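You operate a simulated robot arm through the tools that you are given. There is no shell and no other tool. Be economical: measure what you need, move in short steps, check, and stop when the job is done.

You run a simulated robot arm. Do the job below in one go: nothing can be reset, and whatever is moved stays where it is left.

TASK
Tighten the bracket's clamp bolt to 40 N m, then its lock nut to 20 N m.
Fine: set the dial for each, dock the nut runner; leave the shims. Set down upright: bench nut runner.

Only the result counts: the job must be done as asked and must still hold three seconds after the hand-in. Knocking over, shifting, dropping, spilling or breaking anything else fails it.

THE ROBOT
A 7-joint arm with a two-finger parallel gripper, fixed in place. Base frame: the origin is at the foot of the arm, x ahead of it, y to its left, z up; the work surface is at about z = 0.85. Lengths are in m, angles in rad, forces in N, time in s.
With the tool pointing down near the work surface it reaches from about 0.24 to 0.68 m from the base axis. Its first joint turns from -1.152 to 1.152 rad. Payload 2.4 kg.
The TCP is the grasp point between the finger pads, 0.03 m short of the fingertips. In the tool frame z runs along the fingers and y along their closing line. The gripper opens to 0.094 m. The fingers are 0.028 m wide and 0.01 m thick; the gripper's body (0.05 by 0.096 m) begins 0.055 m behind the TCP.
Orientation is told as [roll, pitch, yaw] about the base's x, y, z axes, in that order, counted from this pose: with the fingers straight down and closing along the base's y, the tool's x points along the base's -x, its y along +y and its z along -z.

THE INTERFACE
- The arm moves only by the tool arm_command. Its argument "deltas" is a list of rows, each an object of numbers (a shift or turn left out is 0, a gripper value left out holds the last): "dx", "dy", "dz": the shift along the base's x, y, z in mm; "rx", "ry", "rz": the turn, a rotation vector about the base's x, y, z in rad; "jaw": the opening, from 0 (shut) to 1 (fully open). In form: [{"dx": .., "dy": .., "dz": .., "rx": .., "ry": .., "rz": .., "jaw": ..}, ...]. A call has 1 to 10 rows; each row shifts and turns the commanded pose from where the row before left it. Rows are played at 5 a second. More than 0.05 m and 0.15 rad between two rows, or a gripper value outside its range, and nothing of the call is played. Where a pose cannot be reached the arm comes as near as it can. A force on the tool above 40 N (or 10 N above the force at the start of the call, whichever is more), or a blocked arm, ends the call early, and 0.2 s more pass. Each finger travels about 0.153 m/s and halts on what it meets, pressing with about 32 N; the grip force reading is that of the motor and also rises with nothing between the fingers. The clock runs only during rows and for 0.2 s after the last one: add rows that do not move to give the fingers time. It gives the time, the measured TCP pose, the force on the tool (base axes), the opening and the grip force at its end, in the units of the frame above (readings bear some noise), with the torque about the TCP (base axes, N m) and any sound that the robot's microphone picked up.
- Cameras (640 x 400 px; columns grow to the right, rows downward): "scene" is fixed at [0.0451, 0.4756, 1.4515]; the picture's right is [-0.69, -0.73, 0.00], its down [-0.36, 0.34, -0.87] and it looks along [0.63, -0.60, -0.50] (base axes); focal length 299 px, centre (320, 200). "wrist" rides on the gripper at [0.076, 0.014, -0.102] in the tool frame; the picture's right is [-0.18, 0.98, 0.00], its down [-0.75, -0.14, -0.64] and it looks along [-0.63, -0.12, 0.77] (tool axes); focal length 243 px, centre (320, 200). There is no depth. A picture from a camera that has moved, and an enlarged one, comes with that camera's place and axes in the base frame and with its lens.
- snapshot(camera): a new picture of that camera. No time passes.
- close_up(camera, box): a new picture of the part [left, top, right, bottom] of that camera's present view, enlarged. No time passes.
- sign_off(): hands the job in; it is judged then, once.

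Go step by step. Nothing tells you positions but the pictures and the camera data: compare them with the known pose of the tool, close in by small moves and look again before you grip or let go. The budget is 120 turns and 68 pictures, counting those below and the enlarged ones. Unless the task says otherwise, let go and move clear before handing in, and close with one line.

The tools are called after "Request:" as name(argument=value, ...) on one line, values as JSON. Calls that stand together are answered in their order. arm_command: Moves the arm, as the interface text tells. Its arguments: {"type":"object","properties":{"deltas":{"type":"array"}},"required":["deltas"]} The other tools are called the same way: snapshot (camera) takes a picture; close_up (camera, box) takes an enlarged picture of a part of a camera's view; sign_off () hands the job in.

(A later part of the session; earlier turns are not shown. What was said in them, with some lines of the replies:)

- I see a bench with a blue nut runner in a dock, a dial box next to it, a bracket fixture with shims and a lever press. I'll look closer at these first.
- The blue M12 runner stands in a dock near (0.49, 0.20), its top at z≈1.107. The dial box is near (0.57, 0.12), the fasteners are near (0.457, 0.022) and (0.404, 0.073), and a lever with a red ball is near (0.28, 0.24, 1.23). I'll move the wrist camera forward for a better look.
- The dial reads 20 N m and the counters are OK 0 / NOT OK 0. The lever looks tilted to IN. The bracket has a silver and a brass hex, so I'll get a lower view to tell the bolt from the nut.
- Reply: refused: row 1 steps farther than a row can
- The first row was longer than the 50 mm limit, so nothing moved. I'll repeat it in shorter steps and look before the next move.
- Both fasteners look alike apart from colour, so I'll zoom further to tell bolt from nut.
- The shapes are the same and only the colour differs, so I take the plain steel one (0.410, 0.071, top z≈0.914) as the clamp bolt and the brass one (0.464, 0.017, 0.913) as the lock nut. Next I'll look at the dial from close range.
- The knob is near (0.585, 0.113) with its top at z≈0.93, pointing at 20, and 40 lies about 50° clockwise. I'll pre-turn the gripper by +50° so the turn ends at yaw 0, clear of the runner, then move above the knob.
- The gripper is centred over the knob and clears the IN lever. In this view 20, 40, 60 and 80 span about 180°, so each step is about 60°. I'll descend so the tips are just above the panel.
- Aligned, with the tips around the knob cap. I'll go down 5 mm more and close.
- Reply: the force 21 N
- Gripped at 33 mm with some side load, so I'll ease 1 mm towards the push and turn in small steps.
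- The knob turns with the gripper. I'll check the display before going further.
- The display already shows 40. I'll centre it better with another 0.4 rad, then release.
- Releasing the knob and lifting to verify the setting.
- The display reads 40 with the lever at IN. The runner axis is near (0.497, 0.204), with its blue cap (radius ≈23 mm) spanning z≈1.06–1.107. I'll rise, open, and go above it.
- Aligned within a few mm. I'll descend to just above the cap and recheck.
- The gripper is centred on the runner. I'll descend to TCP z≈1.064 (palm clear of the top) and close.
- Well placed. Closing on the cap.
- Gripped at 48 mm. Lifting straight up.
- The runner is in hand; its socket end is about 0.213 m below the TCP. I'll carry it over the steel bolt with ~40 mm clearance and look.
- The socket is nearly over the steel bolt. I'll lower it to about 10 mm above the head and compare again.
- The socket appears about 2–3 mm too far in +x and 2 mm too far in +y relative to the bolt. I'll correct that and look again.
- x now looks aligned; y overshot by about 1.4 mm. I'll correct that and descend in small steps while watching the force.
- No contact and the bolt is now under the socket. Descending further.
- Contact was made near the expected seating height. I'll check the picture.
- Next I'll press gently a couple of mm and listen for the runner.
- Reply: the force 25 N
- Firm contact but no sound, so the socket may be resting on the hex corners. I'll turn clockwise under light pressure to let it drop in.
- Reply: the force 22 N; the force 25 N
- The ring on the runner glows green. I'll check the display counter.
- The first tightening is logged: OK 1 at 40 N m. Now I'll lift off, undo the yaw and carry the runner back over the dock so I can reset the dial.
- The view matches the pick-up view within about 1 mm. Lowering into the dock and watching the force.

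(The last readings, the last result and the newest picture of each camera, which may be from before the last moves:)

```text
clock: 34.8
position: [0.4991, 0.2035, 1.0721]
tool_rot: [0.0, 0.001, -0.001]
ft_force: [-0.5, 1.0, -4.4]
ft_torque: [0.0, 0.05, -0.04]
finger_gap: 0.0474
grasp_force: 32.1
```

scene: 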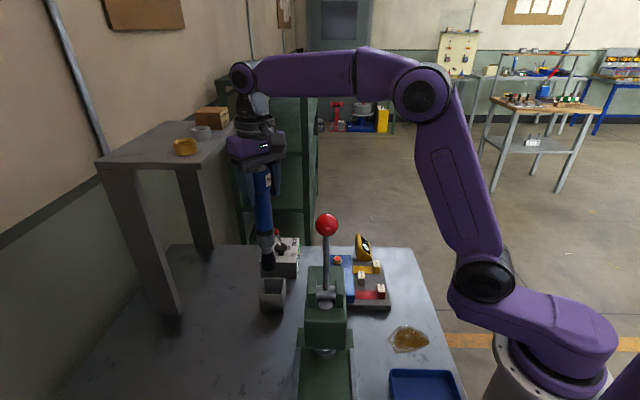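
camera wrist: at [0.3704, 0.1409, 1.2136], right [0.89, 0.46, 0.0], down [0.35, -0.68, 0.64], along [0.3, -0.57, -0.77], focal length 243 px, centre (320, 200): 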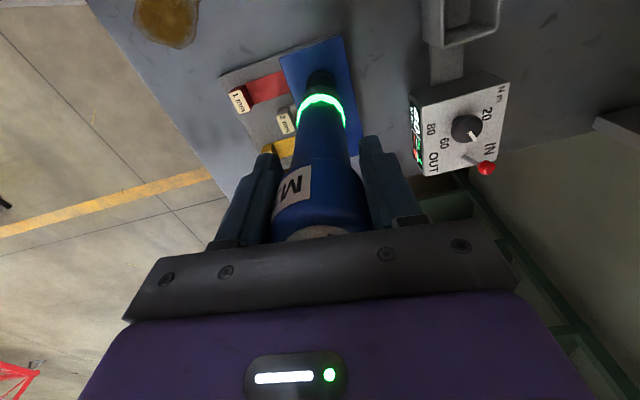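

Request:
arm_command(deltas=[{"dz": -2}, {"dz": -2}, {"dz": -1}, {}])

```text
clock: 35.8
position: [0.4992, 0.2035, 1.0654]
tool_rot: [0.002, 0.001, -0.002]
ft_force: [-0.4, 0.2, -4.9]
ft_torque: [-0.01, 0.01, -0.01]
finger_gap: 0.0473
grasp_force: 32.3
```

Request:
arm_command(deltas=[{"dz": -1}, {"dz": -1}, {"dz": -1}, {}])

```text
clock: 36.8
position: [0.4998, 0.2035, 1.0623]
tool_rot: [0.0, 0.0, -0.002]
ft_force: [0.3, 0.0, -5.0]
ft_torque: [-0.02, 0.01, 0.0]
finger_gap: 0.0472
grasp_force: 31.7
```

Request:
arm_command(deltas=[{"dz": -1}, {"dz": -1}, {"dz": -1}, {"dz": -1}, {}])

```text
clock: 38.0
position: [0.497, 0.2034, 1.0574]
tool_rot: [0.0, 0.002, 0.0]
ft_force: [3.0, 0.9, 9.2]
ft_torque: [0.12, -0.33, -0.02]
finger_gap: 0.0467
grasp_force: 32.1
```

It has reached the dock floor (the runner slid about 7 mm in the grip). Releasing and rising clear.

Request:
arm_command(deltas=[{"jaw": 0.6}, {"jaw": 0.8}, {"jaw": 1}, {}, {"dz": 20}, {"dz": 40}, {"dz": 45}, {"dz": 45}, {}])

Request:
snapshot(camera="scene")

```text
clock: 40.0
position: [0.4998, 0.2038, 1.2069]
tool_rot: [0.0, -0.002, -0.003]
ft_force: [0.0, -0.1, -0.5]
ft_torque: [-0.04, 0.0, 0.0]
finger_gap: 0.0938
grasp_force: 0.1
```

```text
21 pictures are left
```

scene: 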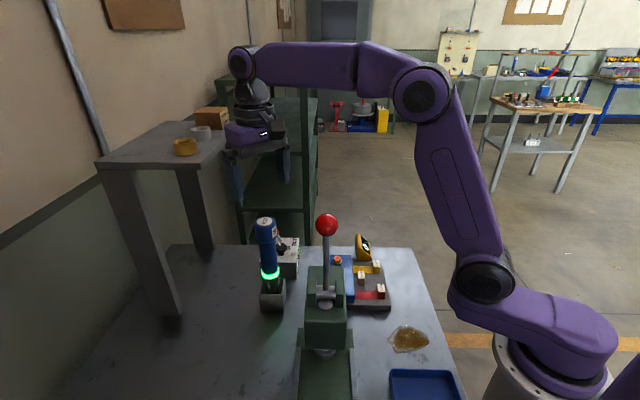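

The runner is standing in its dock as before. Now back to the knob to turn it counter-clockwise to 20.

Request:
arm_command(deltas=[{"dx": 28, "dy": -30, "jaw": 0.5}, {"dx": 28, "dy": -30}, {"dx": 28, "dy": -30}, {"dz": -45}, {"dz": -45}, {"dz": -45}, {"dz": -45}, {"dz": -40}, {}])

Request:
snapshot(camera="wrist")

```text
clock: 42.0
position: [0.5813, 0.1137, 0.9845]
tool_rot: [-0.001, 0.001, -0.003]
ft_force: [-0.8, 0.3, 0.8]
ft_torque: [0.02, 0.01, 0.0]
finger_gap: 0.0472
grasp_force: 0.0
```

```text
20 pictures are left
camera wrist: at [0.5047, 0.1282, 1.0881], right [0.18, 0.98, 0.0], down [0.75, -0.14, 0.64], along [0.63, -0.12, -0.77], focal length 243 px, centre (320, 200)
```

wrist: 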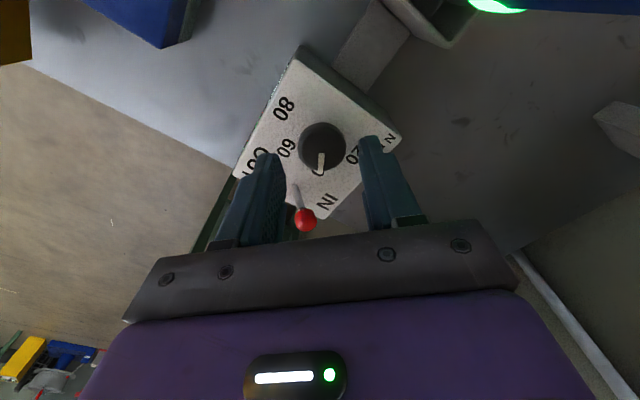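

Slightly short in x, so I'll add 3 mm, descend, grip and turn +0.95 rad.

Request:
arm_command(deltas=[{"dx": 2.5, "dz": -20}, {"dz": -12}, {"dz": -7}, {}, {"jaw": 0.3}, {"jaw": 0.2}, {}, {}])

```text
clock: 43.8
position: [0.586, 0.1127, 0.949]
tool_rot: [-0.001, 0.0, 0.0]
ft_force: [0.6, 4.8, -5.1]
ft_torque: [0.13, -0.29, 0.03]
finger_gap: 0.0334
grasp_force: 44.8
```

Request:
arm_command(deltas=[{"rz": 0.13}, {"rz": 0.13}, {"rz": 0.13}, {"rz": 0.13}, {"rz": 0.13}, {"rz": 0.13}, {"rz": 0.14}, {}])

Request:
snapshot(camera="wrist")

```text
clock: 45.6
position: [0.5846, 0.1152, 0.9483]
tool_rot: [0.001, 0.0, 0.923]
ft_force: [6.3, 17.2, -18.2]
ft_torque: [1.04, -0.64, 0.03]
finger_gap: 0.0332
grasp_force: 45.4
```

```text
19 pictures are left
camera wrist: at [0.5279, 0.0629, 1.0516], right [-0.67, 0.74, 0.0], down [0.57, 0.51, 0.64], along [0.47, 0.43, -0.77], focal length 243 px, centre (320, 200)
```

wrist: 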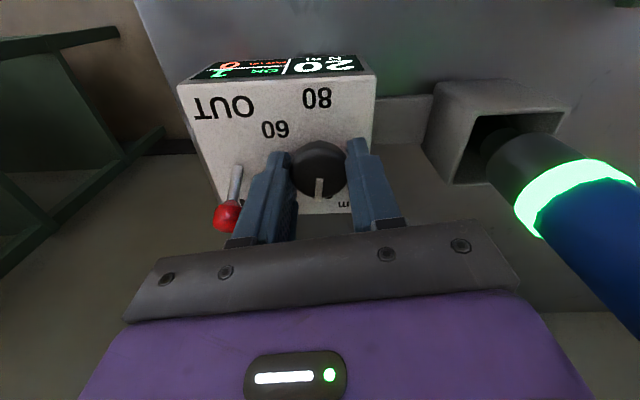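

The display reads 20. I'll open just enough to clear the knob, lift, and go back over the runner.

Request:
arm_command(deltas=[{"jaw": 0.45}, {}, {"dz": 30}, {"dz": 45}, {"dz": 45}, {"dz": 45}, {"dz": 45}, {"dz": 45}, {}])

Request:
arm_command(deltas=[{"rz": -0.15, "jaw": 1}, {"rz": -0.15}, {"rz": -0.15}, {"rz": -0.15}, {"rz": -0.15}, {"rz": -0.15}, {"rz": -0.02, "dx": -28, "dy": 30}, {"dx": -28, "dy": 30}, {"dx": -28, "dy": 30}, {}])

Request:
snapshot(camera="wrist")

```text
clock: 47.6
position: [0.5825, 0.114, 1.2047]
tool_rot: [-0.001, 0.0, 0.92]
ft_force: [-1.3, 0.0, 0.0]
ft_torque: [0.01, -0.04, 0.0]
finger_gap: 0.0422
grasp_force: 0.1
```

```text
clock: 49.8
position: [0.5019, 0.202, 1.2051]
tool_rot: [0.001, 0.001, -0.001]
ft_force: [0.9, -0.1, -0.2]
ft_torque: [0.01, 0.01, 0.03]
finger_gap: 0.0943
grasp_force: 0.0
```

```text
18 pictures are left
camera wrist: at [0.4241, 0.2168, 1.3066], right [0.19, 0.98, 0.0], down [0.75, -0.14, 0.64], along [0.63, -0.12, -0.77], focal length 243 px, centre (320, 200)
```

wrist: 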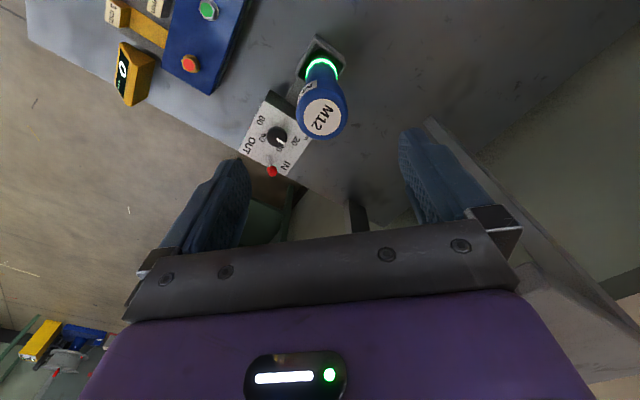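

The steel bolt's marker is now green and the runner is where I left it. Descending and gripping again.

Request:
arm_command(deltas=[{"dz": -45, "dx": -2, "dy": 1}, {"dz": -45}, {"dz": -35}, {"dz": -12}, {"dz": -8}, {}, {"jaw": 0.5}, {"jaw": 0.3}, {}, {}])

```text
clock: 52.0
position: [0.5001, 0.2038, 1.0577]
tool_rot: [-0.001, 0.0, 0.001]
ft_force: [0.6, -1.8, -0.1]
ft_torque: [-0.2, -0.08, 0.0]
finger_gap: 0.047
grasp_force: 31.9
```

Lifting and carrying it over the brass nut (TCP target ≈ 0.461, 0.018).

Request:
arm_command(deltas=[{"dz": 20}, {"dz": 36}, {"dz": 36}, {"dz": 36}, {"dx": -7.8, "dy": -37.2}, {"dx": -7.8, "dy": -37.2}, {"dx": -7.8, "dy": -37.2}, {"dx": -7.8, "dy": -37.2}, {"dx": -7.8, "dy": -37.2}, {}])

Request:
arm_command(deltas=[{"dz": -25}, {"dz": -25}, {}])

Request:
close_up(camera="wrist", box=[270, 30, 370, 110])

```text
clock: 54.2
position: [0.4619, 0.0154, 1.1889]
tool_rot: [0.0, 0.0, 0.001]
ft_force: [-0.4, -0.3, -4.6]
ft_torque: [-0.04, 0.04, -0.01]
finger_gap: 0.0473
grasp_force: 32.2
```

```text
clock: 55.0
position: [0.4626, 0.02, 1.1374]
tool_rot: [-0.001, -0.002, -0.001]
ft_force: [1.1, -0.8, -4.6]
ft_torque: [0.01, 0.04, 0.02]
finger_gap: 0.0473
grasp_force: 31.5
```

```text
5.00 times, centred on (320, 70) of wrist
camera zoom: at [0.3861, 0.0341, 1.2402], right [0.18, 0.98, 0.0], down [0.75, -0.14, 0.64], along [0.63, -0.12, -0.77], focal length 1213 px, centre (320, 850)
```

zoom: 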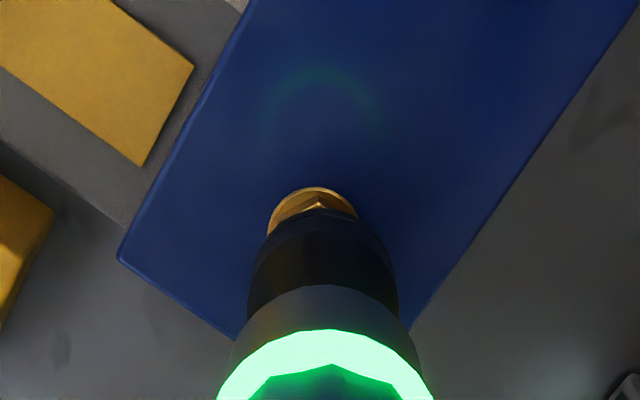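

The socket needs about −2.5 mm in y and −1.3 mm in x. I'll correct, lower to just above the nut and check once more.

Request:
arm_command(deltas=[{"dx": -1.3, "dy": -2.5}, {"dz": -6}, {"dz": -6}, {}])

Request:
close_up(camera="wrist", box=[290, 40, 350, 85])

```text
clock: 56.0
position: [0.4592, 0.0152, 1.1246]
tool_rot: [0.001, 0.0, -0.001]
ft_force: [-0.1, -0.6, -5.7]
ft_torque: [0.0, 0.03, -0.01]
finger_gap: 0.0475
grasp_force: 31.5
```

```text
8.89 times, centred on (320, 62) of wrist
camera zoom: at [0.3833, 0.03, 1.2284], right [0.18, 0.98, 0.0], down [0.75, -0.14, 0.64], along [0.63, -0.12, -0.77], focal length 2157 px, centre (320, 1422)
```

zoom: 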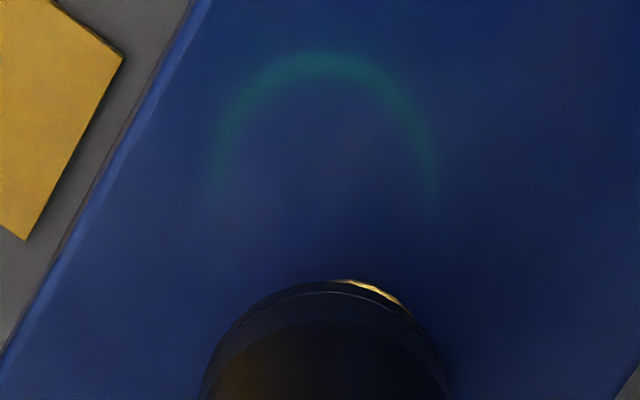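

It's now about 1.3 mm too far in −y. Small correction, then descend onto the nut.

Request:
arm_command(deltas=[{"dy": 1.4}, {"dz": -4}, {"dz": -4}, {"dz": -3}, {"dz": -3}, {}])

```text
clock: 57.4
position: [0.459, 0.0167, 1.1104]
tool_rot: [0.0, -0.001, 0.0]
ft_force: [0.5, 0.0, -4.2]
ft_torque: [0.03, 0.03, -0.01]
finger_gap: 0.0472
grasp_force: 31.3
```

Request:
arm_command(deltas=[{"dz": -2}, {"dz": -2}, {"dz": -2}, {}])

```text
clock: 58.4
position: [0.4605, 0.018, 1.105]
tool_rot: [0.0, -0.005, 0.0]
ft_force: [1.8, 1.2, 14.3]
ft_torque: [-0.04, -0.75, 0.01]
finger_gap: 0.0472
grasp_force: 32.4
```

Contact is at the same socket height as with the steel bolt. I'll press lightly and turn clockwise as before.

Request:
arm_command(deltas=[{"dz": -1}, {"dz": -0.5}, {}, {}, {}])

Request:
arm_command(deltas=[{"rz": -0.12}, {"rz": -0.12}, {"rz": -0.12}, {"rz": -0.12}, {"rz": -0.12}, {"rz": -0.12}, {"rz": -0.12}, {}])

Request:
snapshot(camera="wrist")

```text
clock: 59.6
position: [0.4585, 0.0169, 1.1049]
tool_rot: [0.0, -0.002, -0.001]
ft_force: [2.3, -1.4, 26.3]
ft_torque: [-0.12, -0.43, 0.01]
finger_gap: 0.047
grasp_force: 32.4
```

```text
clock: 61.4
position: [0.4588, 0.0171, 1.1044]
tool_rot: [0.0, 0.001, -0.842]
ft_force: [2.4, 2.1, 15.8]
ft_torque: [0.21, -0.25, 0.0]
finger_gap: 0.0467
grasp_force: 31.6
```

```text
15 pictures are left
camera wrist: at [0.4188, 0.0845, 1.2064], right [0.86, 0.52, 0.0], down [0.4, -0.66, 0.64], along [0.33, -0.55, -0.77], focal length 243 px, centre (320, 200)
```

wrist: 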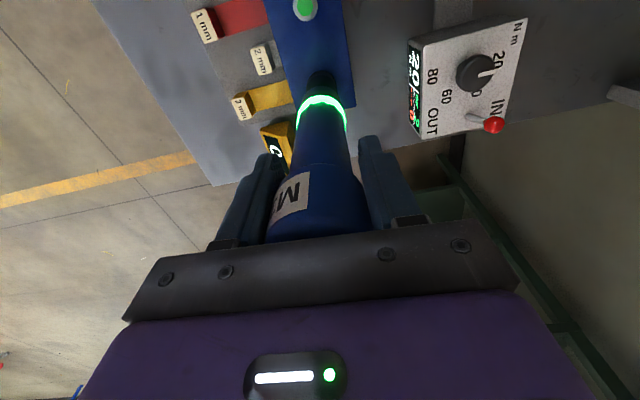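

Request:
close_up(camera="wrist", box=[395, 35, 445, 145])

```text
3.64 times, centred on (420, 90) of wrist
camera zoom: at [0.4188, 0.0845, 1.2064], right [0.86, 0.52, 0.0], down [0.4, -0.66, 0.64], along [0.33, -0.55, -0.77], focal length 882 px, centre (-44, 600)
```

zoom: 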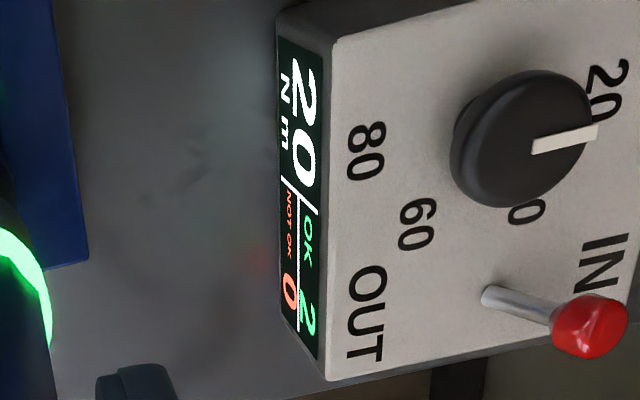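

OK 2, NOT OK 0: both are done. Now I'll lift, undo the yaw and return the runner to the dock.

Request:
arm_command(deltas=[{"dz": 10}, {"dz": 25}, {"dz": 25}, {"dz": 24}, {"rz": 0.14}, {"rz": 0.14}, {"rz": 0.14}, {"rz": 0.14}, {"rz": 0.14}, {"rz": 0.14}])

Request:
arm_command(deltas=[{"dx": 8.2, "dy": 37.4}, {"dx": 8.2, "dy": 37.4}, {"dx": 8.2, "dy": 37.4}, {"dx": 8.2, "dy": 37.4}, {"dx": 8.2, "dy": 37.4}, {}])

Request:
close_up(camera="wrist", box=[270, 30, 370, 130])

```text
clock: 63.6
position: [0.4595, 0.0173, 1.1879]
tool_rot: [0.001, 0.0, 0.003]
ft_force: [0.0, -0.3, -5.4]
ft_torque: [0.0, 0.02, -0.02]
finger_gap: 0.0472
grasp_force: 31.9
```

```text
clock: 65.0
position: [0.5018, 0.2048, 1.188]
tool_rot: [0.001, -0.001, -0.002]
ft_force: [-0.5, 1.2, -5.5]
ft_torque: [0.0, 0.02, -0.02]
finger_gap: 0.0468
grasp_force: 32.0
```

```text
4.00 times, centred on (320, 80) of wrist
camera zoom: at [0.4246, 0.22, 1.2909], right [0.19, 0.98, 0.0], down [0.75, -0.14, 0.64], along [0.63, -0.12, -0.77], focal length 970 px, centre (320, 680)
```

zoom: 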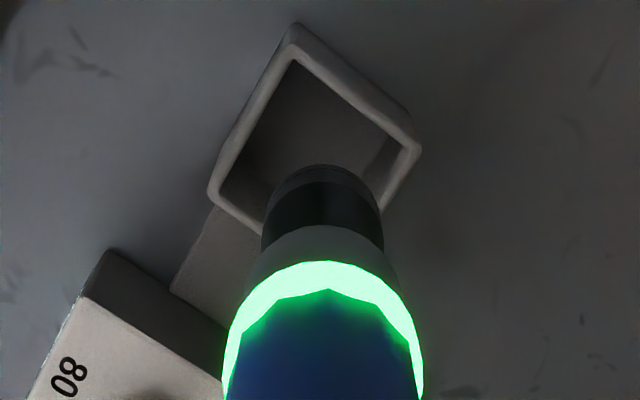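

Within 1 mm of the earlier docking view. Lowering in.

Request:
arm_command(deltas=[{"dx": -1, "dy": -0.8}, {"dz": -30}, {"dz": -30}, {"dz": -30}, {"dz": -20}, {"dz": -10}, {"dz": -4}, {}])

Request:
arm_command(deltas=[{"dz": -2}, {"dz": -1}, {"dz": -1}, {}])

```text
clock: 66.8
position: [0.4998, 0.2033, 1.0624]
tool_rot: [0.0, 0.001, -0.003]
ft_force: [0.2, 0.3, -3.9]
ft_torque: [0.04, 0.04, -0.04]
finger_gap: 0.0467
grasp_force: 32.4
```

```text
clock: 67.8
position: [0.5001, 0.2034, 1.0598]
tool_rot: [-0.002, 0.0, -0.001]
ft_force: [-0.1, 0.3, -5.4]
ft_torque: [-0.02, 0.01, -0.02]
finger_gap: 0.0472
grasp_force: 32.0
```

Request:
arm_command(deltas=[{"dz": -1}, {"dz": -1}, {"dz": -1}, {}])

```text
clock: 68.8
position: [0.4986, 0.2039, 1.0575]
tool_rot: [0.0, 0.001, -0.002]
ft_force: [-0.3, 0.3, -4.8]
ft_torque: [-0.01, 0.04, -0.03]
finger_gap: 0.0469
grasp_force: 31.7
```

Request:
arm_command(deltas=[{"dz": -1}, {"dz": -1}, {}])

```text
clock: 69.6
position: [0.4995, 0.2048, 1.0558]
tool_rot: [0.001, -0.004, -0.002]
ft_force: [-1.6, -1.8, 14.1]
ft_torque: [-0.22, 0.49, 0.0]
finger_gap: 0.0471
grasp_force: 32.0
```

It has reached the dock floor. Releasing and moving up clear.

Request:
arm_command(deltas=[{"dz": 0.7}, {"jaw": 0.6}, {"jaw": 0.8}, {"jaw": 1}, {}, {"dz": 20}, {"dz": 40}, {"dz": 45}, {"dz": 45}, {}])

Request:
snapshot(camera="wrist")

Request:
close_up(camera="scene", box=[220, 200, 420, 320])

```text
clock: 71.8
position: [0.4997, 0.2041, 1.2081]
tool_rot: [0.0, -0.001, -0.003]
ft_force: [0.3, 1.0, -0.5]
ft_torque: [-0.01, -0.01, 0.01]
finger_gap: 0.094
grasp_force: 0.1
```

```text
12 pictures are left
camera wrist: at [0.4231, 0.2189, 1.3105], right [0.19, 0.98, 0.0], down [0.75, -0.14, 0.64], along [0.63, -0.12, -0.77], focal length 243 px, centre (320, 200)
```

wrist: 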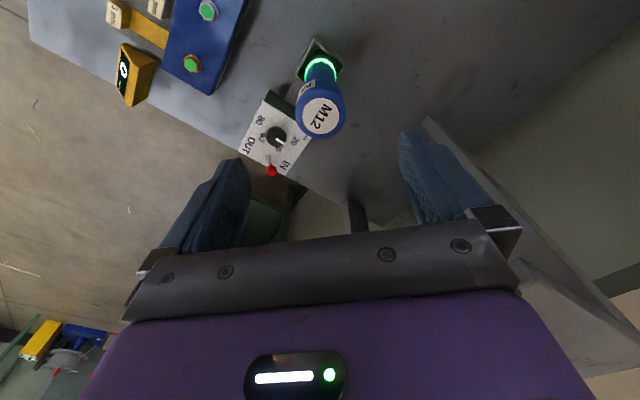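

```text
3.20 times, centred on (320, 260) of scene
camera zoom: at [0.0451, 0.4756, 1.4515], right [-0.69, -0.73, 0.0], down [-0.36, 0.34, -0.87], along [0.63, -0.6, -0.5], focal length 958 px, centre (320, 8)
```

zoom: 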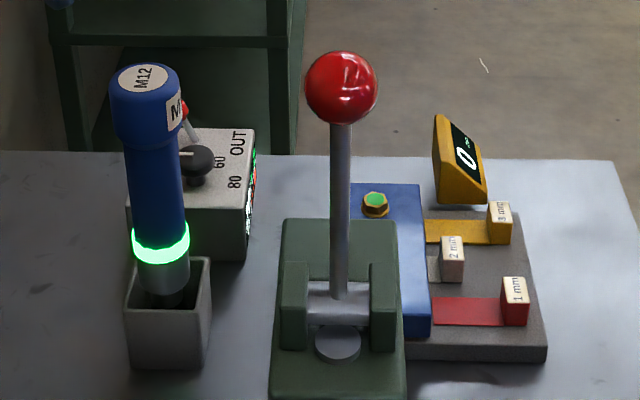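

Both fasteners show green, the runner stands upright in its dock, and the shims haven't moved. Handing in.

Request:
sign_off()

```text
The job is handed in.
```

I tightened the steel clamp bolt at 40 N m, then the brass lock nut at 20 N m, setting the dial for each; the display reads OK 2, NOT OK 0. Nothing labels the two, so I went by colour for which was the bolt. The nut runner stands upright in its dock, the shims are untouched, and the job is handed in.
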